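You operate a simulated robot arm through the tools that you are given. There is no shell and no other tool.

You run a simulated robot arm. Do the job below in one go: nothing can be reset, and whatever is moved stays where it is left.

Task
Fit the yellow and blue bulbs in the empty sockets, switch on, dimmer to 3.
Fine: bulbs in before the power.

It is judged by the outcome, as a careful person would: the job done as asked, and still so three seconds after it is handed in. It fails if anything else is knocked over, pushed out of place, dropped, spilled or broken.

Robot
A 6-joint arm with a fingered hand, fixed in place. Base frame: the origin is on the floor under the middle of its stand, x ahead of it, y to its left, z up. Units: m, rad, N and s.
With the tool pointing down near the work surface it reaches from about 0.3 to 0.78 m from the base axis. Its first joint turns from -2.007 to 2.007 rad. Payload 4 kg.
The TCP is the grasp point between the finger pads, 0.026 m short of the fingertips. In the tool frame z runs along the fingers and y along their closing line. The gripper opens to 0.164 m; its body begins 0.073 m behind the TCP. The gripper is a hand of 5 fingers: y runs from the thumb to the fingers, the wrist lies at [0, 0, -0.239] in the tool frame.
Orientation is told as [roll, pitch, yaw] about the base's x, y, z axes, in that order, counted from this pose: with the fingers straight down and closing along the base's y, the tool's x points along the base's -x, its y along +y and its z along -z.

Tools
- The arm moves only by the tool play_rows. Its argument "rows" is a list of rows, each a list of 2 entries, a list of its own where there are three numbers: the shift along the tool's x, y, z in units of 300 mm (1.0 is 300 mm), then the turn, a rotation vector about the tool's x, y, z in units of 180 degrees (1.0 is 180 degrees). In form: [[[dx, dy, dz], [rx, ry, rz]], ...]. A call has 1 to 20 rows; each row is the pose to reach, as a shift and turn from the pose commanded when the call began, along the tool's axes at that moment. A call with a number of a shift or a turn outside -1 to 1 is refused whole. Each row takes 0.2 s and may step no farther than 0.05 m and 0.15 rad from the row before; otherwise, the whole call is refused. A pose out of reach is approached as far as the arm can. The call stops where the force on the tool passes 40 N (or 10 N more than at its start, if that is more) or the arm is blocked; 0.2 s more then pass. In this call time passes only in rows, and 0.2 s behind the last. It gives the time, the measured TCP pose, the force on the tool (base axes), the opening and the grip force at its end, in the units of the frame above (readings bear some noise), with the torque about the TCP (base axes, N m) and any sound that the robot's microphone picked up.
- Cameras (640 x 400 px; columns grow to the right, rows downward): "scene" is fixed at [0.4007, -0.4991, 1.3907]; the picture's right is [1.00, -0.08, 0.00], its down [-0.02, -0.27, -0.96] and it looks along [0.08, 0.96, -0.27] (base axes); focal length 316 px, centre (320, 200). "wrist" rides on the gripper at [0.051, -0.07, -0.094] in the tool frame; the picture's right is [0.81, 0.59, 0.00], its down [-0.43, 0.60, -0.68] and it looks along [-0.40, 0.55, 0.74] (tool axes); focal length 270 px, centre (320, 200). There is no depth. A picture from a camera that has moved, and an enlarged one, comes with that camera's place and axes in the base frame and with its lens.
- snapshot(camera): a new picture of that camera. The clock stands still meanwhile.
- move_column(by): slides the trunk up (or, below 0, down) by that many m; the arm rides with it, the base frame stays. It gives what a move gives, with no picture.
- set_fingers(finger1, finger2, finger3, finger4, thumb_bend): sets how far each is bent, from 0 (flat) to 1 (curled in); at 0.3 the hand is open as for a grip, at 0.7 the pads meet at the TCP. One left out holds its place. A second passes; each finger stops where it meets its share of the squeeze, and holds until it gets a number again. It is the only way to open and close the hand. It gives what a move gives, with no picture; readings hold the bend of each and the force on the fingers (four entries, about 0 where the hand has none), thumb and palm.
- enlarge(camera, box): a new picture of the part [left, top, right, bottom] of that camera's present view, enlarged. The clock stands still meanwhile.
- sign_off(): hands the job in; it is judged then, once.

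Nothing tells you positions but the pictures and the camera data. Unless the task says otherwise, let go and move clear before handing in.

The tools are called as a command line: name --argument value ..., lists and objects as JSON in quotes. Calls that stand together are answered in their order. play_rows: Moves the arm, as the interface text tells. Its arguments: {"type":"object","properties":{"rows":{"type":"array"}},"required":["rows"]} The other tools are called the same way: move_column (by) moves the trunk up or down; set_fingers (finger1, finger2, finger3, finger4, thumb_bend) moves the fingers one by one; snapshot (camera) takes a picture; enlarge (camera, box) takes an enlarged picture of a part of a camera's view; sign_off () hands the job in.

At the start:

```text
time_s: 0.0
position: [0.2019, 0.4127, 1.1324]
ee_rot: [0.0, 0.0, 0.0]
ft_force: [0.6, -0.5, 1.0]
wrist_torque: [-0.01, -0.02, 0.04]
grip_width: 0.1639
grasp_force: 0.1
shape: jaw
bend: [0.3, 0.3, 0.3, 0.3, 0.3]
finger forces: [0.1, 0.0, 0.0, 0.0, 0.0, 0.0]
trunk travel left (down, up): [-0.825, 0.165]
```

scene: 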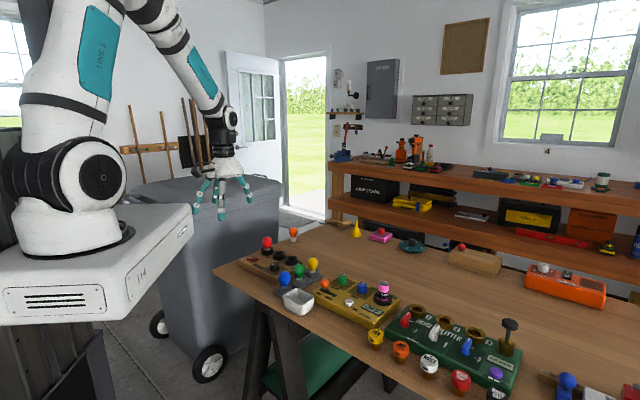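
wrist: 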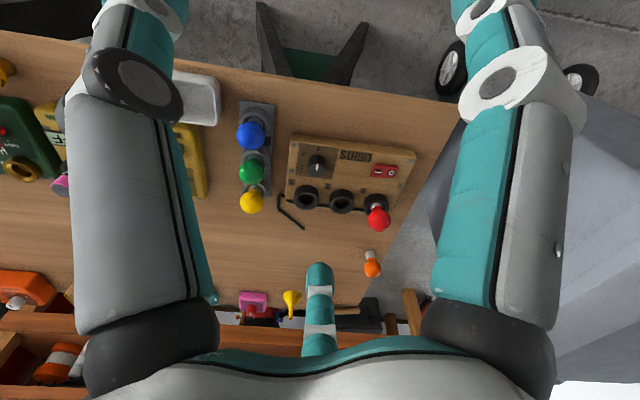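

I see a wooden box with a dial, a red switch and three sockets (one holds a red bulb), and beside it a rack with blue, green and yellow bulbs. I'll look closer before moving.

enlarge --camera "wrist" --box '[220, 80, 440, 300]'

enlarge --camera "scene" --box '[220, 210, 420, 335]'

```text
1.82 times, centred on (330, 190) of wrist
camera zoom: at [0.1519, 0.3439, 1.226], right [-0.81, 0.59, 0.0], down [0.43, 0.6, 0.68], along [0.4, 0.55, -0.74], focal length 491 px, centre (302, 218)
```

zoom: 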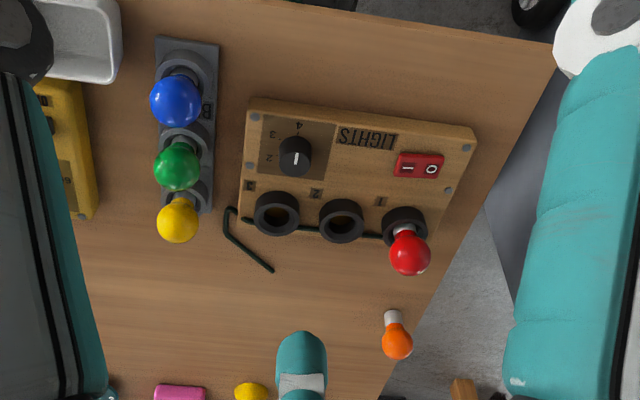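

```text
3.20 times, centred on (320, 272) of scene
camera zoom: at [0.4007, -0.4991, 1.3907], right [1.0, -0.08, 0.0], down [-0.02, -0.27, -0.96], along [0.08, 0.96, -0.27], focal length 1012 px, centre (320, -32)
```

zoom: 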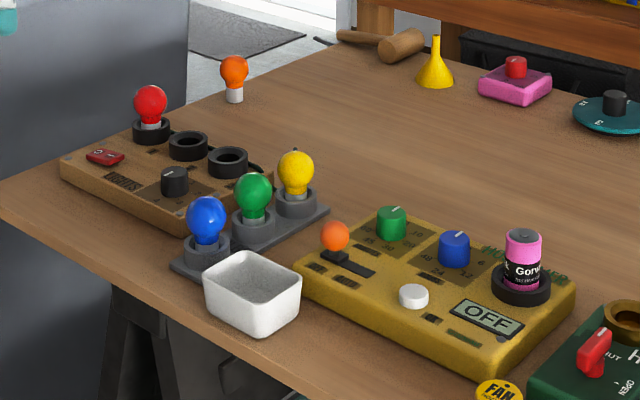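

The box appears to have its two empty sockets near (0.333, 0.665) and (0.383, 0.616), with the bulbs on the rack near (0.36, 0.45), (0.41, 0.50) and (0.46, 0.55). I'll look closer at the hand, the dial and the switch.

enlarge --camera "scene" --box '[180, 90, 276, 230]'

enlarge --camera "wrist" --box '[275, 125, 425, 220]'

enlarge --camera "scene" --box '[230, 225, 330, 290]'

enlarge --camera "wrist" --box '[160, 60, 310, 240]'

```text
2.86 times, centred on (228, 160) of scene
camera zoom: at [0.4007, -0.4991, 1.3907], right [1.0, -0.08, 0.0], down [-0.02, -0.27, -0.96], along [0.08, 0.96, -0.27], focal length 903 px, centre (583, 314)
```

zoom: 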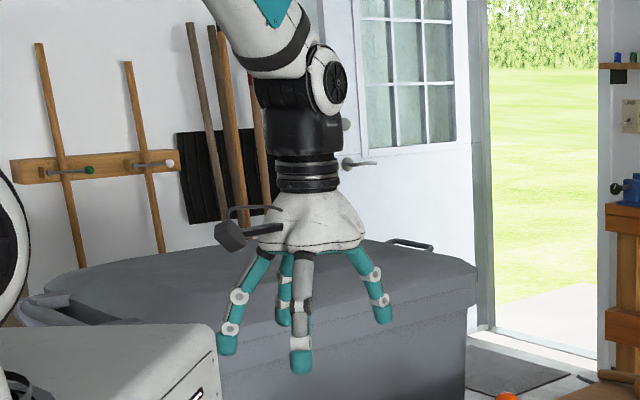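

```text
4.21 times, centred on (350, 172) of wrist
camera zoom: at [0.1519, 0.3439, 1.226], right [-0.81, 0.59, 0.0], down [0.43, 0.6, 0.68], along [0.4, 0.55, -0.74], focal length 1138 px, centre (194, 316)
```

zoom: 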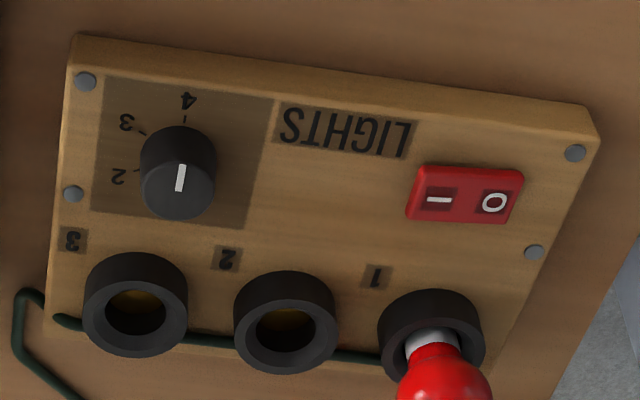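

```text
6.15 times, centred on (280, 258) of scene
camera zoom: at [0.4007, -0.4991, 1.3907], right [1.0, -0.08, 0.0], down [-0.02, -0.27, -0.96], along [0.08, 0.96, -0.27], focal length 1946 px, centre (566, -154)
```

zoom: 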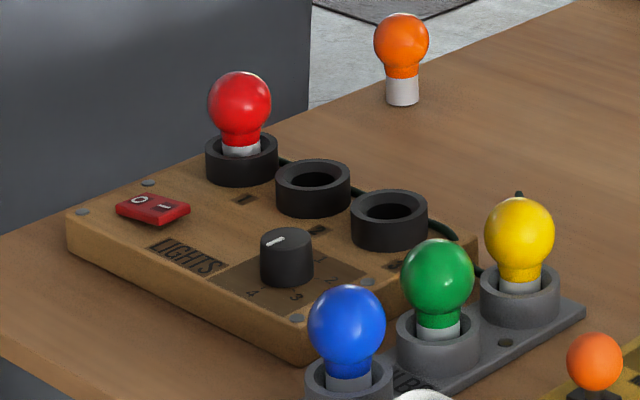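

```text
2.22 times, centred on (235, 150) of wrist
camera zoom: at [0.1519, 0.3439, 1.226], right [-0.81, 0.59, 0.0], down [0.43, 0.6, 0.68], along [0.4, 0.55, -0.74], focal length 601 px, centre (509, 311)
```

zoom: 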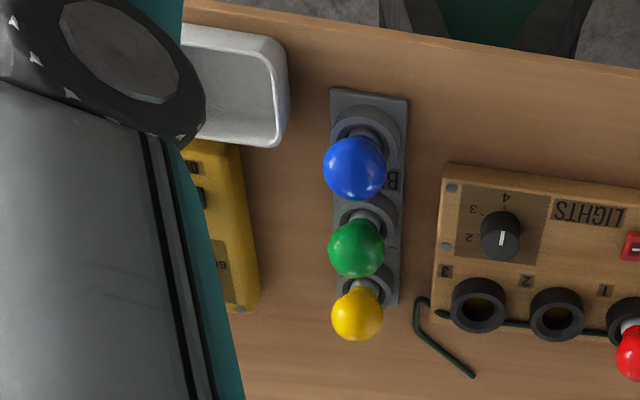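

The knob, switch and sockets are clear enough to plan. I'll move high above the rack with the hand turned 45°, so that its closing line runs across the bulb row, and look again from there.

play_rows --rows '[[[-0.0762, 0.0177, 0.063], [0, 0, -0.0357]], [[-0.1523, 0.0354, 0.126], [0, 0, -0.0714]], [[-0.2285, 0.0531, 0.189], [0, 0, -0.1071]], [[-0.3046, 0.0709, 0.252], [0, 0, -0.1429]], [[-0.3808, 0.0886, 0.315], [0, 0, -0.1786]], [[-0.4569, 0.1063, 0.378], [0, 0, -0.2143]], [[-0.5333, 0.124, 0.441], [0, 0, -0.25]]]'

```text
time_s: 1.6
position: [0.3613, 0.4485, 1.0016]
ee_rot: [-0.001, 0.001, 0.787]
ft_force: [0.3, 0.6, -0.1]
wrist_torque: [0.03, 0.02, 0.03]
grip_width: 0.1637
grasp_force: 0.0
shape: jaw
bend: [0.3, 0.3, 0.3, 0.3, 0.3]
finger forces: [0.0, 0.0, 0.0, 0.0, 0.0, 0.0]
trunk travel left (down, up): [-0.825, 0.165]
```

The hand should now be above the blue bulb, turned 45°. I'll take pictures to check the position and the clearances.

snapshot --camera "wrist"

snapshot --camera "scene"

enlarge --camera "scene" --box '[240, 150, 400, 320]'

```text
taken
camera wrist: at [0.3755, 0.3638, 1.0951], right [-0.99, -0.16, 0.0], down [-0.12, 0.73, 0.68], along [-0.11, 0.67, -0.74], focal length 270 px, centre (320, 200)
```

wrist: 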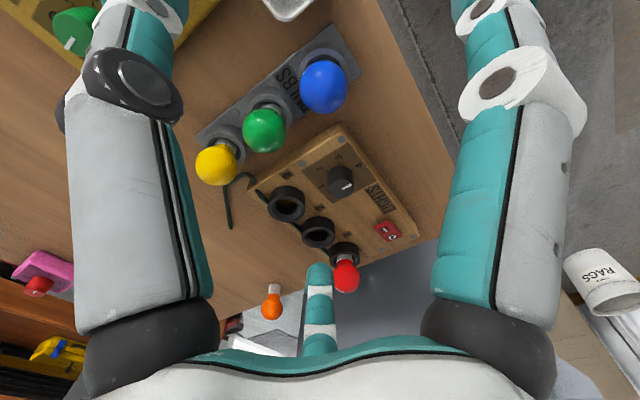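

```text
taken
```

scene: 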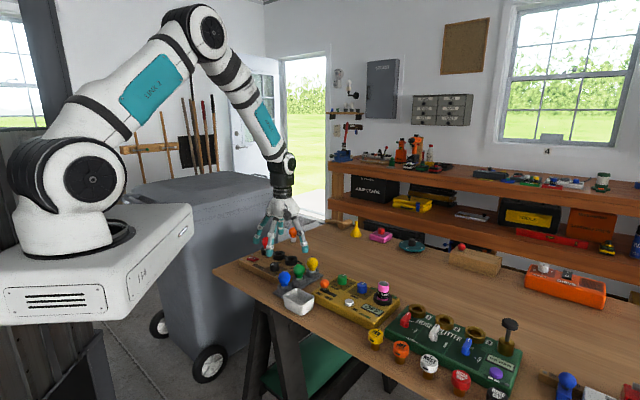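

```text
2.35 times, centred on (320, 235) of scene
camera zoom: at [0.4007, -0.4991, 1.3907], right [1.0, -0.08, 0.0], down [-0.02, -0.27, -0.96], along [0.08, 0.96, -0.27], focal length 744 px, centre (320, 118)
```

zoom: 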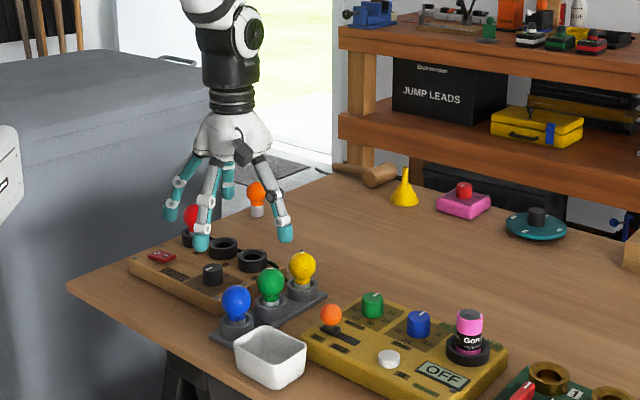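

The hand turns out to be radial: thumb at -y and four fingers spread around, roughly a pentagon. I'll half-close it in the air to learn how the opening depends on the bend.

set_fingers --finger1 0.5 --finger2 0.5 --finger3 0.5 --finger4 0.5 --thumb_bend 0.5

snapshot --camera "wrist"

enlarge --camera "scene" --box '[240, 180, 330, 300]'

```text
time_s: 2.6
position: [0.3603, 0.4479, 1.0025]
ee_rot: [-0.001, 0.0, 0.784]
ft_force: [-0.7, 0.1, -0.3]
wrist_torque: [0.01, -0.03, -0.02]
grip_width: 0.0427
grasp_force: 0.0
shape: fingers
bend: [0.5, 0.5, 0.5, 0.5, 0.5]
finger forces: [0.0, 0.0, 0.0, 0.0, 0.0, 0.0]
trunk travel left (down, up): [-0.825, 0.165]
```

```text
taken
camera wrist: at [0.3744, 0.3633, 1.0957], right [-0.99, -0.16, 0.0], down [-0.11, 0.73, 0.68], along [-0.11, 0.67, -0.74], focal length 270 px, centre (320, 200)
```

wrist: 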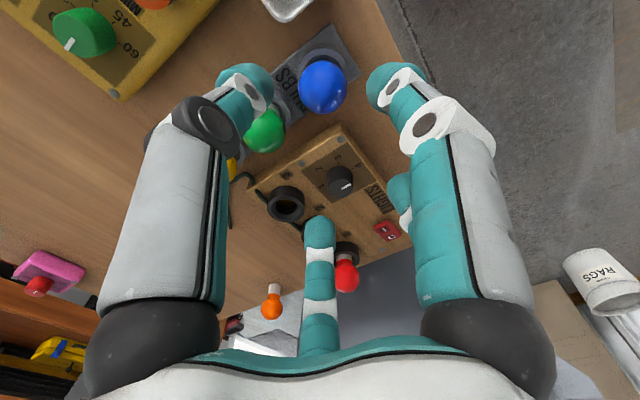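

```text
3.33 times, centred on (285, 240) of scene
camera zoom: at [0.4007, -0.4991, 1.3907], right [1.0, -0.08, 0.0], down [-0.02, -0.27, -0.96], along [0.08, 0.96, -0.27], focal length 1054 px, centre (437, 67)
```

zoom: 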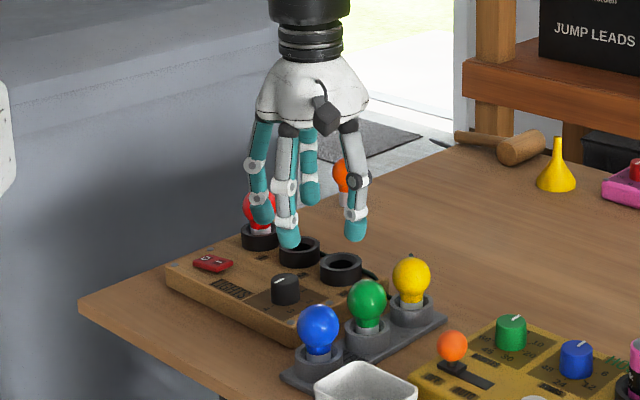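

At bend 0.5 the finger ring has a radius of about 5 cm at the tips, wide enough for the 4.4 cm bulb. Blue is about 3 mm to the side of the TCP. I'll turn the hand to 22°, so its gaps face the green bulb and the white tray, come lower, and check the alignment.

play_rows --rows '[[[0.0023, 0.0018, 0.0456], [0, 0, 0.0426]], [[0.0047, 0.0035, 0.0911], [0, 0, 0.0852]], [[0.007, 0.0053, 0.1367], [0, 0, 0.1278]]]'

snapshot --camera "wrist"

enlarge --camera "scene" --box '[240, 210, 340, 310]'

```text
time_s: 3.4
position: [0.3579, 0.451, 0.959]
ee_rot: [-0.001, -0.001, 0.381]
ft_force: [0.1, -0.5, 0.8]
wrist_torque: [0.03, 0.03, -0.01]
grip_width: 0.0427
grasp_force: 0.1
shape: fingers
bend: [0.5, 0.5, 0.5, 0.5, 0.5]
finger forces: [0.1, 0.1, 0.0, 0.0, 0.0, 0.0]
trunk travel left (down, up): [-0.825, 0.165]
```

```text
taken
camera wrist: at [0.3379, 0.3674, 1.0527], right [-0.97, 0.24, 0.0], down [0.18, 0.71, 0.68], along [0.17, 0.66, -0.74], focal length 270 px, centre (320, 200)
```

wrist: 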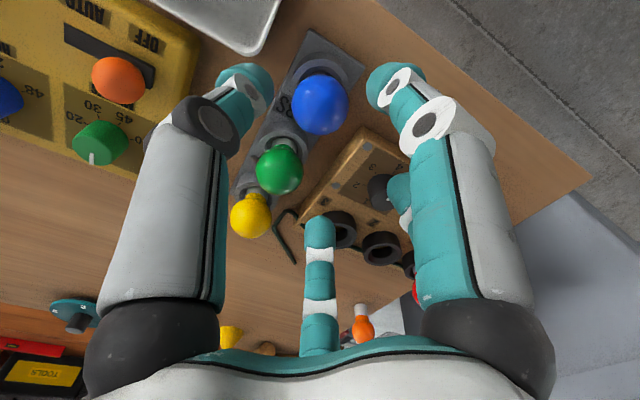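

```text
4.00 times, centred on (290, 260) of scene
camera zoom: at [0.4007, -0.4991, 1.3907], right [1.0, -0.08, 0.0], down [-0.02, -0.27, -0.96], along [0.08, 0.96, -0.27], focal length 1265 px, centre (440, -40)
```

zoom: 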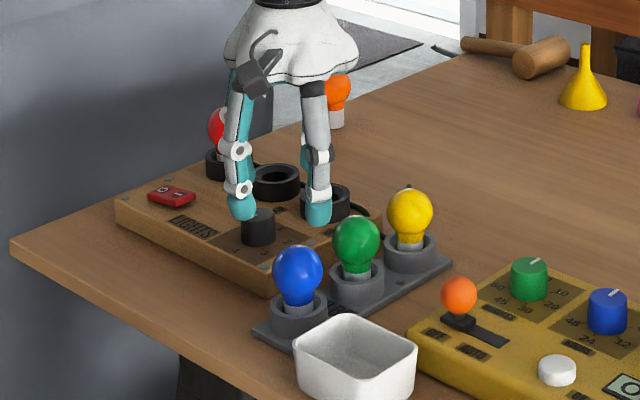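

Blue sits just about under the TCP, at about (0.358, 0.448, 0.855). The tray's edge is only 5 cm from it, so I'll narrow the fingers to 0.55, turn to about 15° and stop just above the bulb for a check.

set_fingers --finger1 0.55 --finger2 0.55 --finger3 0.55 --finger4 0.55 --thumb_bend 0.55

play_rows --rows '[[[0.004, -0.0053, 0.065], [0, 0, 0.0389]], [[0.004, -0.0053, 0.13], [0, 0, 0.0389]], [[0.004, -0.0053, 0.193], [0, 0, 0.0389]]]'

snapshot --camera "wrist"

enlarge --camera "scene" --box '[240, 210, 340, 310]'

```text
time_s: 4.4
position: [0.3581, 0.4498, 0.959]
ee_rot: [0.0, 0.0, 0.385]
ft_force: [0.2, 0.3, -0.6]
wrist_torque: [-0.05, 0.0, 0.03]
grip_width: 0.0306
grasp_force: 0.0
shape: fingers
bend: [0.55, 0.55, 0.55, 0.55, 0.55]
finger forces: [0.1, 0.0, 0.1, 0.0, 0.1, 0.0]
trunk travel left (down, up): [-0.825, 0.165]
```

```text
time_s: 5.2
position: [0.3602, 0.4491, 0.9006]
ee_rot: [0.001, 0.001, 0.261]
ft_force: [0.8, 0.0, -0.4]
wrist_torque: [-0.04, -0.03, 0.03]
grip_width: 0.0302
grasp_force: 0.1
shape: fingers
bend: [0.55, 0.55, 0.55, 0.55, 0.55]
finger forces: [0.0, 0.0, 0.1, 0.1, 0.0, 0.0]
trunk travel left (down, up): [-0.825, 0.165]
```

```text
taken
camera wrist: at [0.33, 0.3691, 0.9952], right [-0.93, 0.36, 0.0], down [0.26, 0.69, 0.68], along [0.24, 0.63, -0.74], focal length 270 px, centre (320, 200)
```

wrist: 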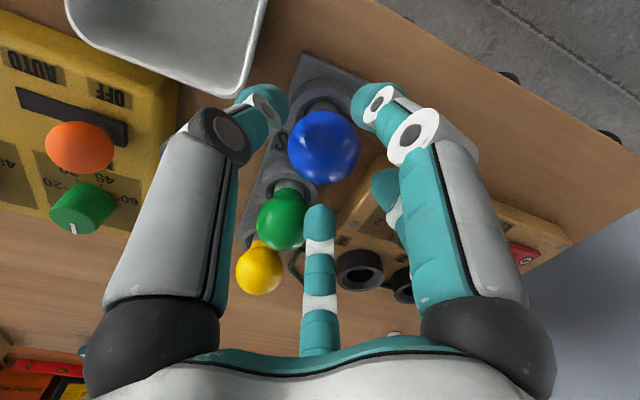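

```text
4.00 times, centred on (290, 260) of scene
camera zoom: at [0.4007, -0.4991, 1.3907], right [1.0, -0.08, 0.0], down [-0.02, -0.27, -0.96], along [0.08, 0.96, -0.27], focal length 1265 px, centre (440, -40)
```

zoom: 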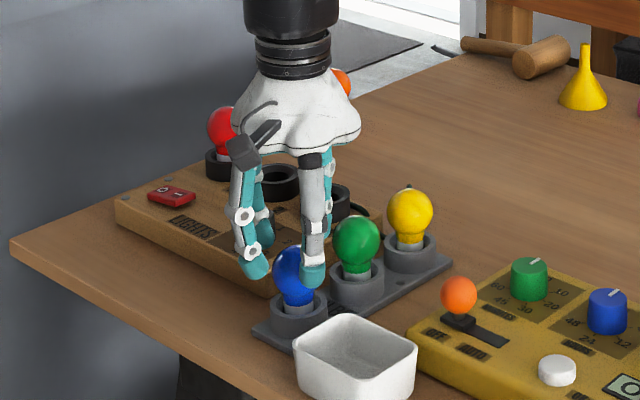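

Blue is centred to within about 2.5 mm and the fingers clear the tray and the green bulb. I'll make that small correction and descend to the bulb's middle.

play_rows --rows '[[[0.0063, 0.0047, 0.0]], [[0.0063, 0.0047, 0.04]], [[0.0063, 0.0047, 0.085]], [[0.0063, 0.0047, 0.1287]]]'

```text
refused: a row must be a list of 2 entries
```

The move was refused because the turn entries were missing. I'll repeat it with zero turns.

play_rows --rows '[[[0.0063, 0.0047, 0.0], [0, 0, 0]], [[0.0063, 0.0047, 0.04], [0, 0, 0]], [[0.0063, 0.0047, 0.085], [0, 0, 0]], [[0.0063, 0.0047, 0.1287], [0, 0, 0]]]'

snapshot --camera "wrist"

enlarge --camera "scene" --box '[250, 235, 340, 315]'

```text
time_s: 6.2
position: [0.3568, 0.449, 0.8623]
ee_rot: [-0.001, -0.001, 0.262]
ft_force: [0.4, -0.3, -0.4]
wrist_torque: [0.02, 0.0, 0.02]
grip_width: 0.0305
grasp_force: 0.0
shape: fingers
bend: [0.55, 0.55, 0.55, 0.55, 0.55]
finger forces: [0.0, 0.0, 0.0, 0.0, 0.0, 0.0]
trunk travel left (down, up): [-0.825, 0.165]
```

```text
taken
camera wrist: at [0.3277, 0.369, 0.9563], right [-0.93, 0.36, 0.0], down [0.26, 0.69, 0.68], along [0.24, 0.63, -0.74], focal length 270 px, centre (320, 200)
```

wrist: 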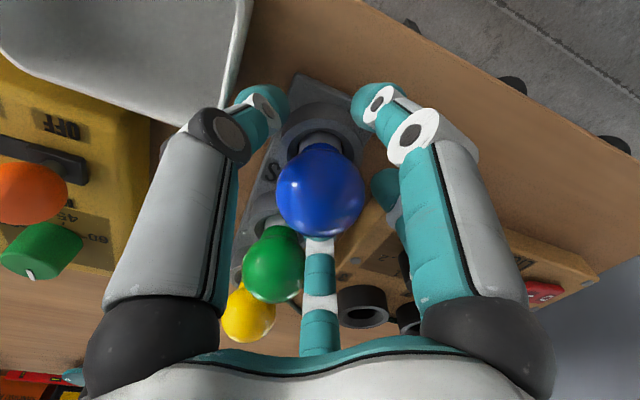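

```text
5.00 times, centred on (295, 275) of scene
camera zoom: at [0.4007, -0.4991, 1.3907], right [1.0, -0.08, 0.0], down [-0.02, -0.27, -0.96], along [0.08, 0.96, -0.27], focal length 1581 px, centre (445, -175)
```

zoom: 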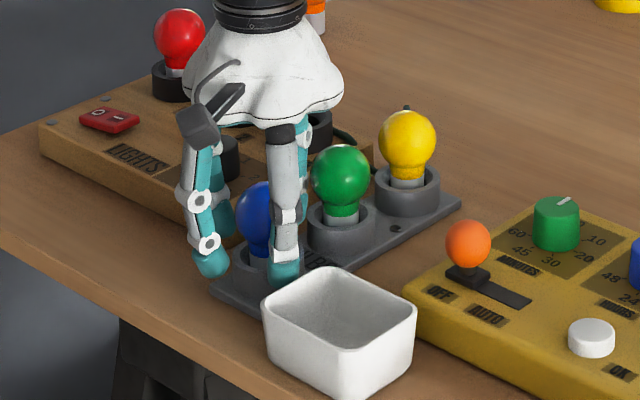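

The bulb is inside the finger ring, centred on the TCP and about 7 mm below it. I'll close step by step and watch the forces.

set_fingers --finger1 0.61 --finger2 0.61 --finger3 0.61 --finger4 0.61 --thumb_bend 0.61

```text
time_s: 7.2
position: [0.3563, 0.4485, 0.862]
ee_rot: [0.001, 0.001, 0.262]
ft_force: [-0.4, -0.4, -0.5]
wrist_torque: [0.04, -0.03, -0.02]
grip_width: 0.0156
grasp_force: 0.0
shape: fingers
bend: [0.61, 0.61, 0.61, 0.61, 0.61]
finger forces: [0.1, 0.0, 0.0, 0.0, 0.0, 0.0]
trunk travel left (down, up): [-0.825, 0.165]
```

No contact yet at 0.61, so I'll keep closing in small steps.

set_fingers --finger1 0.64 --finger2 0.64 --finger3 0.64 --finger4 0.64 --thumb_bend 0.64

snapshot --camera "wrist"

```text
time_s: 8.2
position: [0.357, 0.4483, 0.8629]
ee_rot: [0.0, -0.001, 0.262]
ft_force: [-0.9, -0.5, 0.2]
wrist_torque: [-0.03, -0.02, 0.03]
grip_width: 0.0102
grasp_force: 2.7
shape: fingers
bend: [0.63, 0.63, 0.63, 0.63, 0.63]
finger forces: [0.8, 0.8, 0.9, 0.8, 0.8, 0.0]
trunk travel left (down, up): [-0.825, 0.165]
```

```text
taken
camera wrist: at [0.3276, 0.3688, 0.9565], right [-0.93, 0.36, 0.0], down [0.26, 0.69, 0.68], along [0.24, 0.63, -0.74], focal length 270 px, centre (320, 200)
```

wrist: 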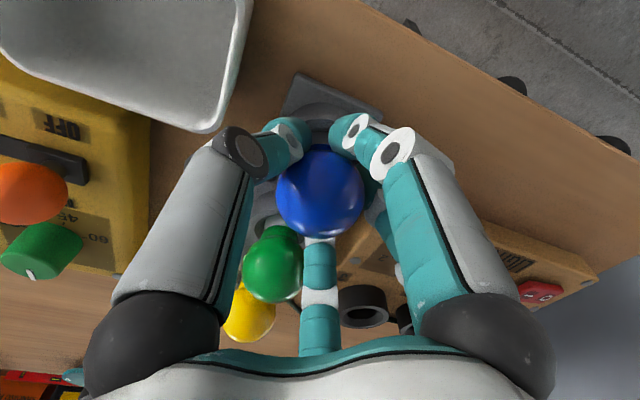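

All five digits now touch the bulb evenly. I'll squeeze a little more for a firm hold.

set_fingers --finger1 0.68 --finger2 0.68 --finger3 0.68 --finger4 0.68 --thumb_bend 0.68

```text
time_s: 9.2
position: [0.3572, 0.4502, 0.8622]
ee_rot: [0.0, 0.001, 0.262]
ft_force: [0.2, -0.6, 0.3]
wrist_torque: [-0.02, -0.02, 0.01]
grip_width: 0.0085
grasp_force: 10.9
shape: fingers
bend: [0.64, 0.64, 0.64, 0.64, 0.65]
finger forces: [3.8, 4.2, 4.3, 3.7, 5.3, 0.1]
trunk travel left (down, up): [-0.825, 0.165]
```

The grip is firm at about 11 N. I'll lift slowly by 6 cm and see whether the bulb comes along.

play_rows --rows '[[[0, 0, -0.02], [0, 0, 0]], [[0, 0, -0.05], [0, 0, 0]], [[0, 0, -0.1], [0, 0, 0]], [[0, 0, -0.15], [0, 0, 0]], [[0, 0, -0.2], [0, 0, 0]]]'

snapshot --camera "wrist"

enlarge --camera "scene" --box '[240, 210, 340, 310]'

```text
time_s: 10.4
position: [0.3559, 0.45, 0.9227]
ee_rot: [0.0, 0.001, 0.263]
ft_force: [-0.1, -0.2, -0.3]
wrist_torque: [0.04, 0.04, -0.01]
grip_width: 0.0085
grasp_force: 10.5
shape: fingers
bend: [0.64, 0.64, 0.64, 0.64, 0.65]
finger forces: [3.8, 4.2, 4.2, 3.8, 5.2, 0.0]
trunk travel left (down, up): [-0.825, 0.165]
```

```text
taken
camera wrist: at [0.3263, 0.3692, 1.0167], right [-0.93, 0.36, 0.0], down [0.26, 0.69, 0.68], along [0.24, 0.63, -0.74], focal length 270 px, centre (320, 200)
```

wrist: 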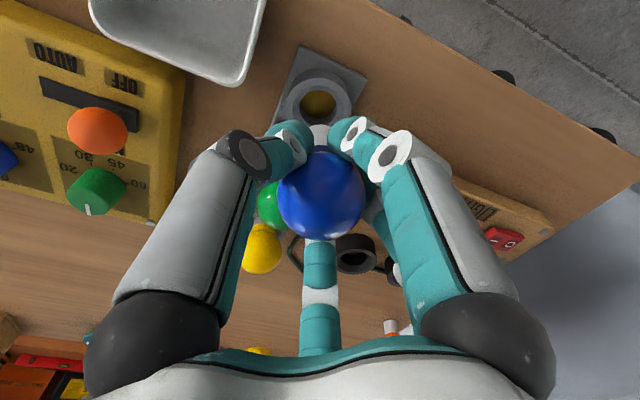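

```text
4.00 times, centred on (290, 260) of scene
camera zoom: at [0.4007, -0.4991, 1.3907], right [1.0, -0.08, 0.0], down [-0.02, -0.27, -0.96], along [0.08, 0.96, -0.27], focal length 1265 px, centre (440, -40)
```

zoom: 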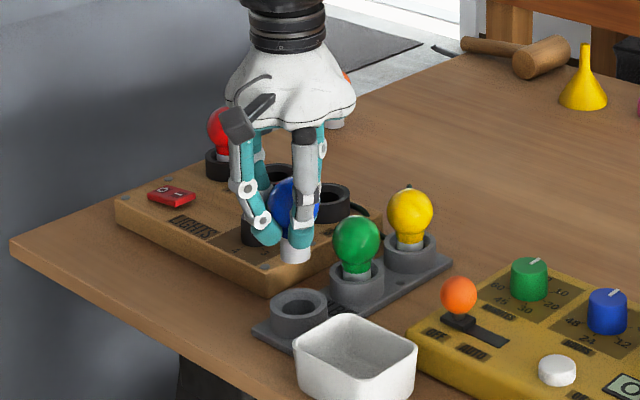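

The bulb came up cleanly and the rack socket is empty. I'll measure that empty socket in close-up to calibrate how a ring appears relative to the TCP, then carry the bulb over.

enlarge --camera "wrist" --box '[260, 30, 400, 250]'

enlarge --camera "wrist" --box '[270, 50, 370, 150]'

```text
1.82 times, centred on (330, 140) of wrist
camera zoom: at [0.3263, 0.3692, 1.0167], right [-0.93, 0.36, 0.0], down [0.26, 0.69, 0.68], along [0.24, 0.63, -0.74], focal length 491 px, centre (302, 309)
```

zoom: 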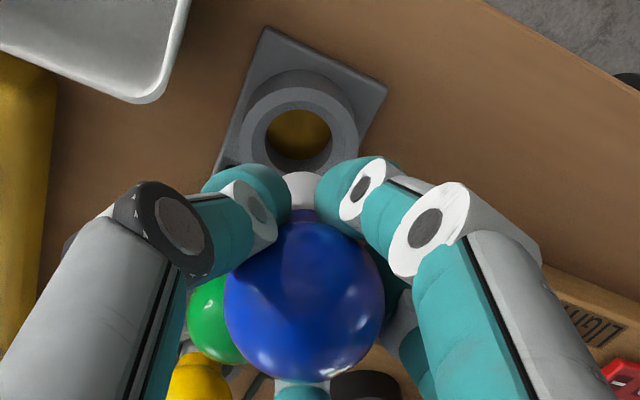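

```text
4.00 times, centred on (320, 100) of wrist
camera zoom: at [0.3263, 0.3692, 1.0167], right [-0.93, 0.36, 0.0], down [0.26, 0.69, 0.68], along [0.24, 0.63, -0.74], focal length 1081 px, centre (320, 600)
```

zoom: 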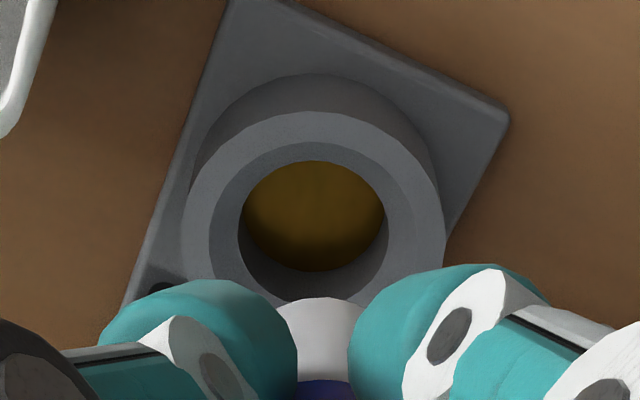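

The empty socket is a funnel about 38 mm wide at the top, and its rim sits at z≈0.824, which matches my earlier estimate. The bulb axis is on the TCP, so I'll raise it and carry it over socket 2 with the hand turned to 45°.

play_rows --rows '[[[0, 0, -0.1233], [0, 0, 0]], [[-0.0142, 0.101, -0.1233], [0, 0, -0.0238]], [[-0.0285, 0.2019, -0.1233], [0, 0, -0.0476]], [[-0.0427, 0.3029, -0.1233], [0, 0, -0.0714]], [[-0.057, 0.4038, -0.1233], [0, 0, -0.0953]], [[-0.0712, 0.5048, -0.1233], [0, 0, -0.1191]], [[-0.0855, 0.6057, -0.1233], [0, 0, -0.1429]], [[-0.0997, 0.7067, -0.1233], [0, 0, -0.1667]]]'

snapshot --camera "wrist"

enlarge --camera "scene" --box '[220, 180, 340, 300]'

```text
time_s: 12.2
position: [0.3313, 0.6613, 0.9623]
ee_rot: [0.0, -0.001, 0.788]
ft_force: [-0.1, 0.1, -1.2]
wrist_torque: [-0.02, -0.02, 0.0]
grip_width: 0.0083
grasp_force: 10.6
shape: fingers
bend: [0.64, 0.64, 0.64, 0.64, 0.65]
finger forces: [3.7, 4.1, 4.3, 3.8, 5.2, 0.0]
trunk travel left (down, up): [-0.825, 0.165]
```

```text
taken
camera wrist: at [0.3454, 0.5757, 1.056], right [-0.99, -0.16, 0.0], down [-0.12, 0.73, 0.68], along [-0.11, 0.67, -0.74], focal length 270 px, centre (320, 200)
```

wrist: 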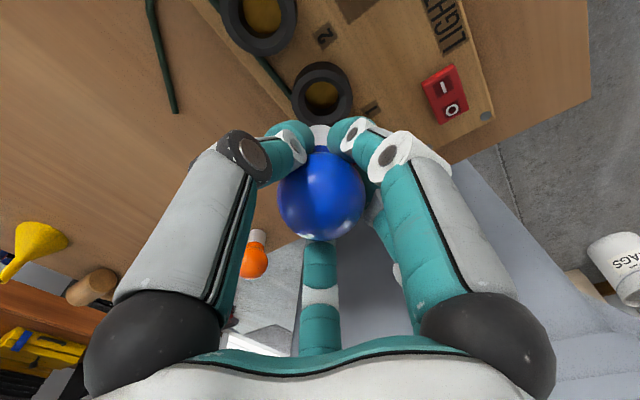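

```text
3.33 times, centred on (280, 240) of scene
camera zoom: at [0.4007, -0.4991, 1.3907], right [1.0, -0.08, 0.0], down [-0.02, -0.27, -0.96], along [0.08, 0.96, -0.27], focal length 1054 px, centre (453, 67)
```

zoom: 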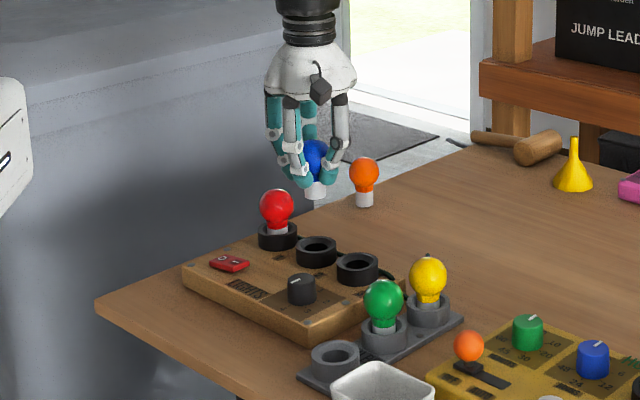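

The funnel ahead of the bulb in the wrist view is socket 2, and the red bulb's socket is hidden behind the hand. I'll enlarge the view to measure the remaining offset.

enlarge --camera "wrist" --box '[270, 50, 370, 150]'

enlarge --camera "scene" --box '[250, 200, 310, 270]'

```text
4.00 times, centred on (320, 100) of wrist
camera zoom: at [0.3454, 0.5757, 1.056], right [-0.99, -0.16, 0.0], down [-0.12, 0.73, 0.68], along [-0.11, 0.67, -0.74], focal length 1081 px, centre (320, 600)
```

zoom: 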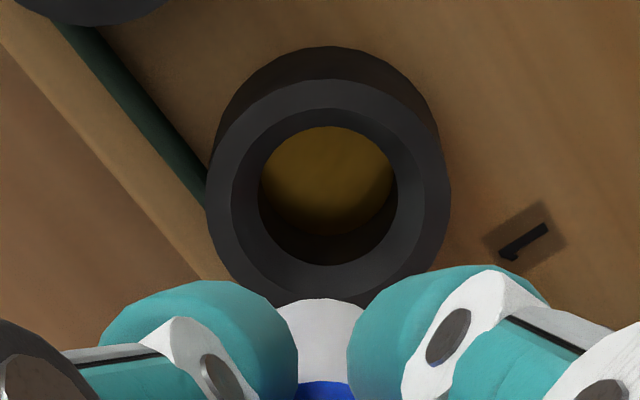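

```text
5.71 times, centred on (280, 235) of scene
camera zoom: at [0.4007, -0.4991, 1.3907], right [1.0, -0.08, 0.0], down [-0.02, -0.27, -0.96], along [0.08, 0.96, -0.27], focal length 1806 px, centre (549, 0)
```

zoom: 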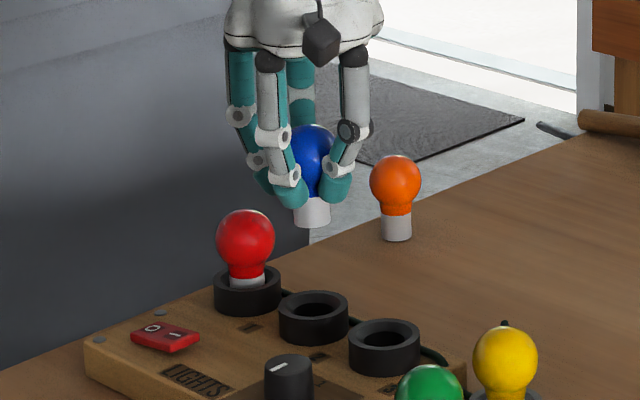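

Socket 2's rim is at z≈0.842 and the bulb is within 2 mm of its axis. I'll correct that and lower 7 cm, leaving the last centimetre for smaller steps.

play_rows --rows '[[[0.002, 0.0057, 0.03], [0, 0, 0]], [[0.002, 0.0057, 0.08], [0, 0, 0]], [[0.002, 0.0057, 0.13], [0, 0, 0]], [[0.002, 0.0057, 0.18], [0, 0, 0]], [[0.002, 0.0057, 0.21], [0, 0, 0]], [[0.002, 0.0057, 0.23], [0, 0, 0]]]'

snapshot --camera "wrist"

enlarge --camera "scene" --box '[250, 200, 310, 270]'

```text
time_s: 13.6
position: [0.3284, 0.6619, 0.8916]
ee_rot: [0.0, 0.0, 0.787]
ft_force: [0.2, -0.4, -0.8]
wrist_torque: [-0.01, 0.01, -0.01]
grip_width: 0.0079
grasp_force: 10.9
shape: fingers
bend: [0.64, 0.64, 0.64, 0.64, 0.65]
finger forces: [3.7, 4.1, 4.4, 3.8, 5.1, 0.0]
trunk travel left (down, up): [-0.825, 0.165]
```

```text
taken
camera wrist: at [0.3425, 0.5771, 0.9851], right [-0.99, -0.16, 0.0], down [-0.12, 0.73, 0.68], along [-0.11, 0.67, -0.74], focal length 270 px, centre (320, 200)
```

wrist: 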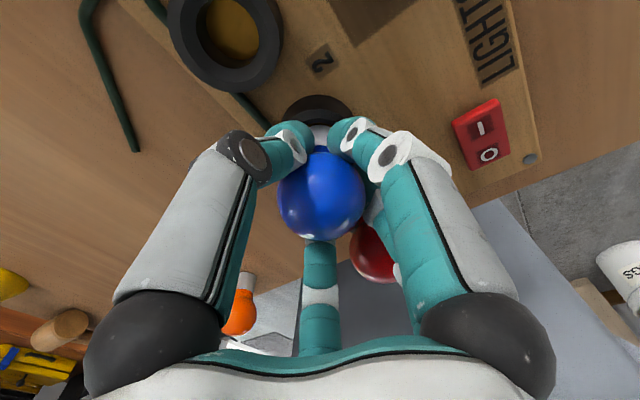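

```text
5.71 times, centred on (280, 235) of scene
camera zoom: at [0.4007, -0.4991, 1.3907], right [1.0, -0.08, 0.0], down [-0.02, -0.27, -0.96], along [0.08, 0.96, -0.27], focal length 1806 px, centre (549, 0)
```

zoom: 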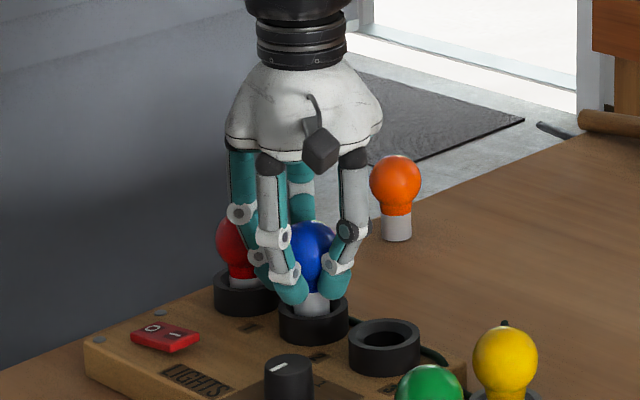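

The cap is entering the funnel with no force showing. I'll go down the remaining distance in small steps.

play_rows --rows '[[[0, 0, 0.01], [0, 0, 0]], [[0, 0, 0.02], [0, 0, 0]], [[0, 0, 0.03], [0, 0, 0]], [[0, 0, 0.037], [0, 0, 0]]]'

```text
time_s: 14.6
position: [0.3282, 0.6618, 0.8802]
ee_rot: [0.0, -0.001, 0.786]
ft_force: [1.6, -0.7, 6.3]
wrist_torque: [0.0, -0.02, 0.04]
grip_width: 0.008
grasp_force: 10.5
shape: fingers
bend: [0.64, 0.64, 0.64, 0.64, 0.65]
finger forces: [3.6, 3.9, 4.0, 3.6, 5.7, 0.1]
trunk travel left (down, up): [-0.825, 0.165]
```

There is about 6 N upward force now, so the cap touches something. I'll compare its height with the red bulb before pressing on.

enlarge --camera "scene" --box '[250, 210, 310, 270]'

enlarge --camera "wrist" --box '[250, 70, 430, 300]'

```text
6.67 times, centred on (280, 240) of scene
camera zoom: at [0.4007, -0.4991, 1.3907], right [1.0, -0.08, 0.0], down [-0.02, -0.27, -0.96], along [0.08, 0.96, -0.27], focal length 2108 px, centre (587, -67)
```

zoom: 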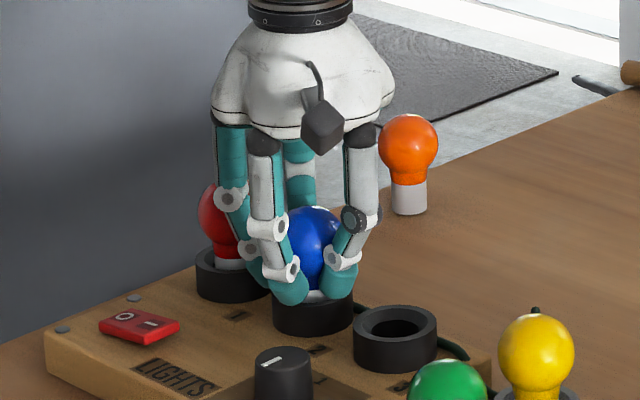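

```text
1.74 times, centred on (340, 185) of wrist
camera zoom: at [0.3431, 0.5769, 0.9747], right [-0.99, -0.16, 0.0], down [-0.12, 0.73, 0.68], along [-0.1, 0.67, -0.73], focal length 470 px, centre (285, 226)
```

zoom: 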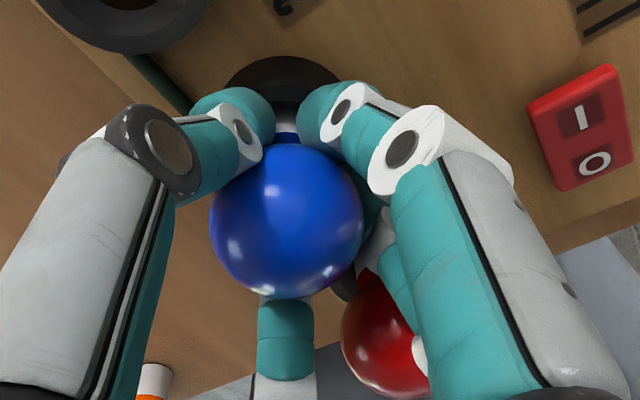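

The blue bulb is within a couple of millimetres of the red bulb's seated height. I'll press 2 mm more to make sure it is home.

play_rows --rows '[[[0, 0, 0.0035], [0, 0, 0]], [[0, 0, 0.007], [0, 0, 0]]]'

```text
time_s: 15.2
position: [0.3284, 0.6609, 0.8786]
ee_rot: [0.002, -0.003, 0.785]
ft_force: [-1.9, -1.6, 18.9]
wrist_torque: [0.05, 0.25, -0.03]
grip_width: 0.0073
grasp_force: 17.3
shape: fingers
bend: [0.65, 0.64, 0.64, 0.64, 0.65]
finger forces: [6.3, 10.2, 7.7, 4.0, 6.0, 0.0]
trunk travel left (down, up): [-0.825, 0.165]
```

The force rose sharply with hardly any travel, so the bulb is seated at the right height. I'll relieve the pressure and then open the fingers gently.

play_rows --rows '[[[0, 0, -0.006], [0, 0, 0]]]'

set_fingers --finger1 0.63 --finger2 0.63 --finger3 0.63 --finger4 0.63 --thumb_bend 0.63

set_fingers --finger1 0.55 --finger2 0.55 --finger3 0.55 --finger4 0.55 --thumb_bend 0.55

enlarge --camera "scene" --box '[250, 210, 310, 270]'

snapshot --camera "wrist"

```text
time_s: 15.6
position: [0.329, 0.6605, 0.8802]
ee_rot: [0.0, -0.002, 0.786]
ft_force: [-0.2, 1.1, 11.9]
wrist_torque: [0.18, 0.05, 0.01]
grip_width: 0.007
grasp_force: 14.7
shape: fingers
bend: [0.65, 0.64, 0.64, 0.64, 0.65]
finger forces: [3.7, 7.1, 8.5, 4.2, 5.6, 0.1]
trunk travel left (down, up): [-0.825, 0.165]
```

```text
time_s: 16.6
position: [0.3288, 0.6621, 0.8807]
ee_rot: [0.0, 0.0, 0.786]
ft_force: [-0.7, -0.7, 10.0]
wrist_torque: [-0.02, -0.04, 0.04]
grip_width: 0.0089
grasp_force: 7.5
shape: fingers
bend: [0.64, 0.63, 0.63, 0.63, 0.63]
finger forces: [3.1, 1.9, 4.2, 2.9, 3.0, 0.1]
trunk travel left (down, up): [-0.825, 0.165]
```

```text
time_s: 17.6
position: [0.3275, 0.6627, 0.8792]
ee_rot: [0.001, 0.0, 0.786]
ft_force: [-0.2, -0.3, -0.2]
wrist_torque: [-0.02, -0.02, -0.01]
grip_width: 0.0293
grasp_force: 0.1
shape: fingers
bend: [0.55, 0.55, 0.55, 0.55, 0.55]
finger forces: [0.0, 0.0, 0.0, 0.0, 0.0, 0.1]
trunk travel left (down, up): [-0.825, 0.165]
```

```text
6.67 times, centred on (280, 240) of scene
camera zoom: at [0.4007, -0.4991, 1.3907], right [1.0, -0.08, 0.0], down [-0.02, -0.27, -0.96], along [0.08, 0.96, -0.27], focal length 2108 px, centre (587, -67)
```

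zoom: 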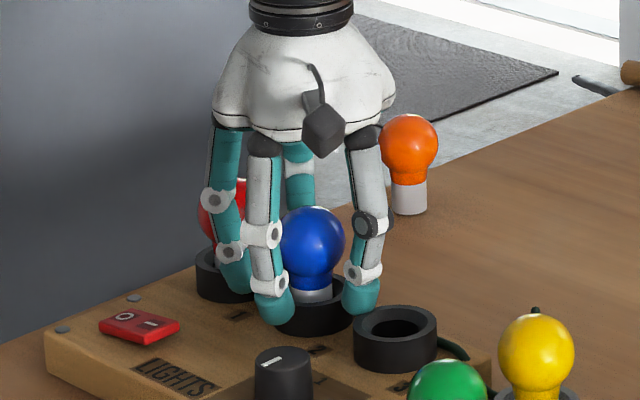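

```text
taken
camera wrist: at [0.3435, 0.5776, 0.9728], right [-0.99, -0.16, 0.0], down [-0.11, 0.73, 0.68], along [-0.11, 0.67, -0.74], focal length 270 px, centre (320, 200)
```

wrist: 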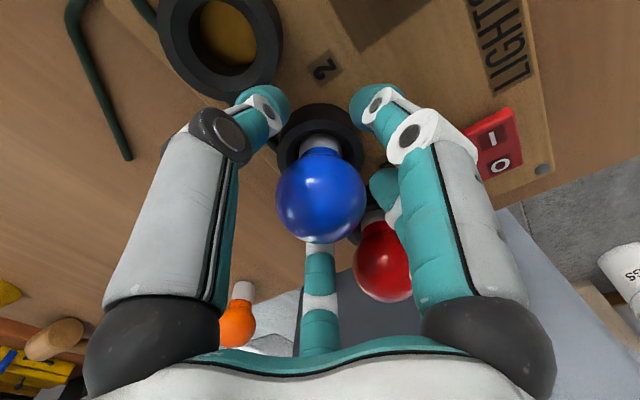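

The blue bulb stands in socket 2 and the fingers are clear of it. I'll rise straight up and check how it compares with the red one.

play_rows --rows '[[[0, 0, -0.04], [0, 0, 0]], [[0, 0, -0.1], [0, 0, 0]], [[0, 0, -0.17], [0, 0, 0]], [[0, 0, -0.25], [0, 0, 0]], [[0, 0, -0.35], [0, 0, 0]]]'

enlarge --camera "scene" --box '[240, 220, 330, 280]'

snapshot --camera "wrist"

```text
time_s: 18.8
position: [0.3273, 0.6584, 0.9843]
ee_rot: [0.0, 0.001, 0.786]
ft_force: [-0.5, 0.1, 0.7]
wrist_torque: [0.0, 0.0, 0.0]
grip_width: 0.0294
grasp_force: 0.0
shape: fingers
bend: [0.55, 0.55, 0.55, 0.55, 0.55]
finger forces: [0.1, 0.0, 0.0, 0.0, 0.1, 0.0]
trunk travel left (down, up): [-0.825, 0.165]
```

```text
6.67 times, centred on (285, 250) of scene
camera zoom: at [0.4007, -0.4991, 1.3907], right [1.0, -0.08, 0.0], down [-0.02, -0.27, -0.96], along [0.08, 0.96, -0.27], focal length 2108 px, centre (553, -133)
```

zoom: 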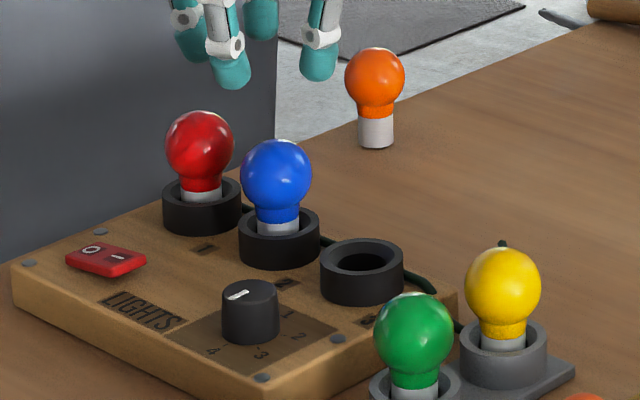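

```text
taken
camera wrist: at [0.3418, 0.5746, 1.0783], right [-0.99, -0.16, 0.0], down [-0.11, 0.73, 0.68], along [-0.11, 0.67, -0.74], focal length 270 px, centre (320, 200)
```

wrist: 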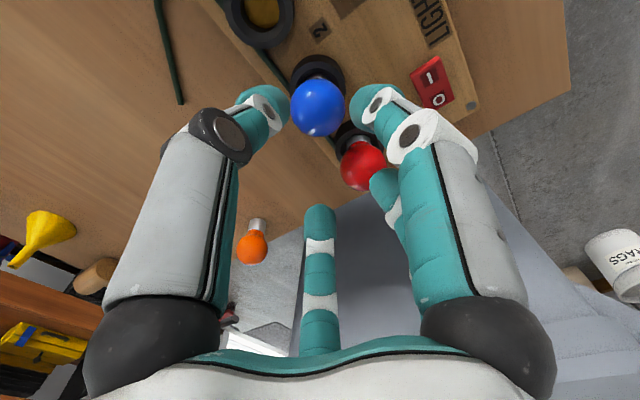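

Blue sits just as deep as red. Next is yellow, which should be near (0.458, 0.547). I'll go above it with the hand turned to 63°, so a finger gap faces the green bulb.

play_rows --rows '[[[-0.0071, -0.115, 0.01], [0, 0, -0.02]], [[-0.0141, -0.23, 0.02], [0, 0, -0.04]], [[-0.0212, -0.345, 0.03], [0, 0, -0.06]], [[-0.0282, -0.46, 0.055], [0, 0, -0.08]], [[-0.0353, -0.575, 0.0833], [0, 0, -0.1]]]'

snapshot --camera "wrist"

enlarge --camera "scene" --box '[240, 200, 340, 300]'

```text
time_s: 20.0
position: [0.4577, 0.5477, 0.9603]
ee_rot: [0.0, 0.0, 1.1]
ft_force: [-0.4, -0.9, 0.1]
wrist_torque: [0.0, 0.02, 0.01]
grip_width: 0.0294
grasp_force: 0.1
shape: fingers
bend: [0.55, 0.55, 0.55, 0.55, 0.55]
finger forces: [0.0, 0.0, 0.0, 0.1, 0.0, 0.0]
trunk travel left (down, up): [-0.825, 0.165]
```

```text
taken
camera wrist: at [0.4982, 0.4715, 1.054], right [-0.89, -0.45, 0.0], down [-0.33, 0.65, 0.68], along [-0.31, 0.6, -0.74], focal length 270 px, centre (320, 200)
```

wrist: 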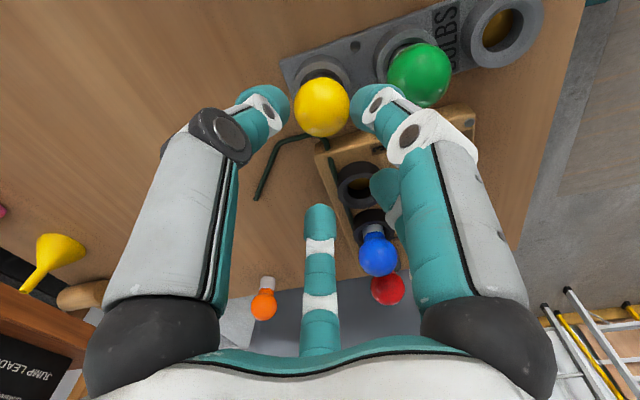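

```text
4.00 times, centred on (290, 250) of scene
camera zoom: at [0.4007, -0.4991, 1.3907], right [1.0, -0.08, 0.0], down [-0.02, -0.27, -0.96], along [0.08, 0.96, -0.27], focal length 1265 px, centre (440, 0)
```

zoom: 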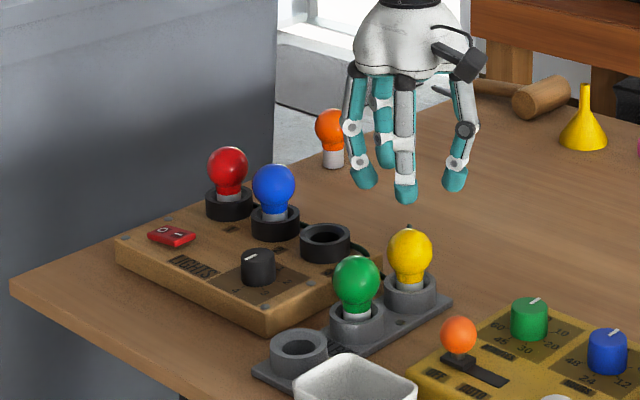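

Yellow is within 2 mm of being under the TCP. I'll apply that correction, lower to just above the bulb and check once more.

play_rows --rows '[[[0.004, 0.003, 0.07], [0, 0, 0]], [[0.004, 0.003, 0.14], [0, 0, 0]], [[0.004, 0.003, 0.2], [0, 0, 0]]]'

snapshot --camera "wrist"

```text
time_s: 20.8
position: [0.4575, 0.547, 0.8982]
ee_rot: [0.001, 0.0, 1.099]
ft_force: [-0.4, 0.0, -0.9]
wrist_torque: [-0.01, -0.02, -0.04]
grip_width: 0.0296
grasp_force: 0.2
shape: fingers
bend: [0.55, 0.55, 0.55, 0.55, 0.55]
finger forces: [0.0, 0.1, 0.0, 0.0, 0.1, 0.0]
trunk travel left (down, up): [-0.825, 0.165]
```

```text
taken
camera wrist: at [0.4985, 0.4698, 0.9925], right [-0.89, -0.45, 0.0], down [-0.33, 0.66, 0.68], along [-0.31, 0.6, -0.74], focal length 270 px, centre (320, 200)
```

wrist: 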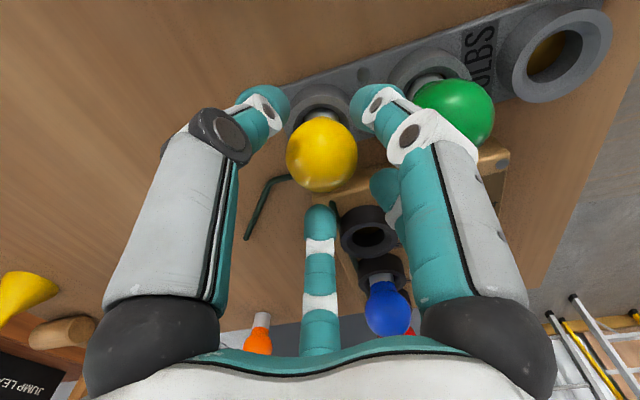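

It's still well centred, with about 2 mm left to correct. I'll descend around the yellow bulb.

play_rows --rows '[[[0.0003, 0.0063, 0.0], [0, 0, 0]], [[0.0003, 0.0063, 0.04], [0, 0, 0]], [[0.0003, 0.0063, 0.085], [0, 0, 0]], [[0.0003, 0.0063, 0.121], [0, 0, 0]]]'

snapshot --camera "wrist"

```text
time_s: 21.8
position: [0.4558, 0.5482, 0.8628]
ee_rot: [-0.001, 0.0, 1.1]
ft_force: [0.8, 0.5, 0.0]
wrist_torque: [-0.01, -0.01, -0.01]
grip_width: 0.0295
grasp_force: 0.0
shape: fingers
bend: [0.55, 0.55, 0.55, 0.55, 0.55]
finger forces: [0.0, 0.1, 0.1, 0.0, 0.0, 0.0]
trunk travel left (down, up): [-0.825, 0.165]
```

```text
taken
camera wrist: at [0.4957, 0.4723, 0.9568], right [-0.89, -0.45, 0.0], down [-0.33, 0.66, 0.68], along [-0.31, 0.6, -0.74], focal length 270 px, centre (320, 200)
```

wrist: 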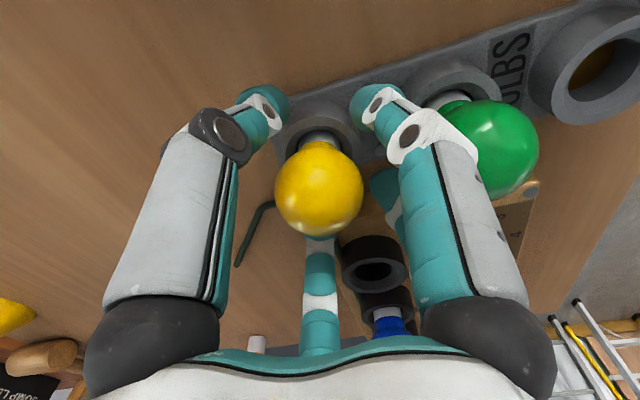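

Yellow is centred in the fingers with no contact. I'll close in two steps.

set_fingers --finger1 0.63 --finger2 0.63 --finger3 0.63 --finger4 0.63 --thumb_bend 0.63

set_fingers --finger1 0.68 --finger2 0.68 --finger3 0.68 --finger4 0.68 --thumb_bend 0.68

```text
time_s: 22.8
position: [0.4559, 0.5492, 0.8629]
ee_rot: [0.0, -0.001, 1.1]
ft_force: [-0.1, 0.7, -0.2]
wrist_torque: [-0.02, -0.05, 0.01]
grip_width: 0.0114
grasp_force: 0.6
shape: fingers
bend: [0.63, 0.63, 0.63, 0.63, 0.63]
finger forces: [0.2, 0.3, 0.1, 0.2, 0.3, 0.0]
trunk travel left (down, up): [-0.825, 0.165]
```

```text
time_s: 23.8
position: [0.4562, 0.5484, 0.8638]
ee_rot: [0.001, 0.0, 1.098]
ft_force: [-0.5, 0.7, -0.8]
wrist_torque: [0.01, 0.03, -0.02]
grip_width: 0.009
grasp_force: 10.9
shape: fingers
bend: [0.64, 0.64, 0.64, 0.64, 0.65]
finger forces: [3.9, 4.1, 4.2, 4.0, 5.3, 0.0]
trunk travel left (down, up): [-0.825, 0.165]
```

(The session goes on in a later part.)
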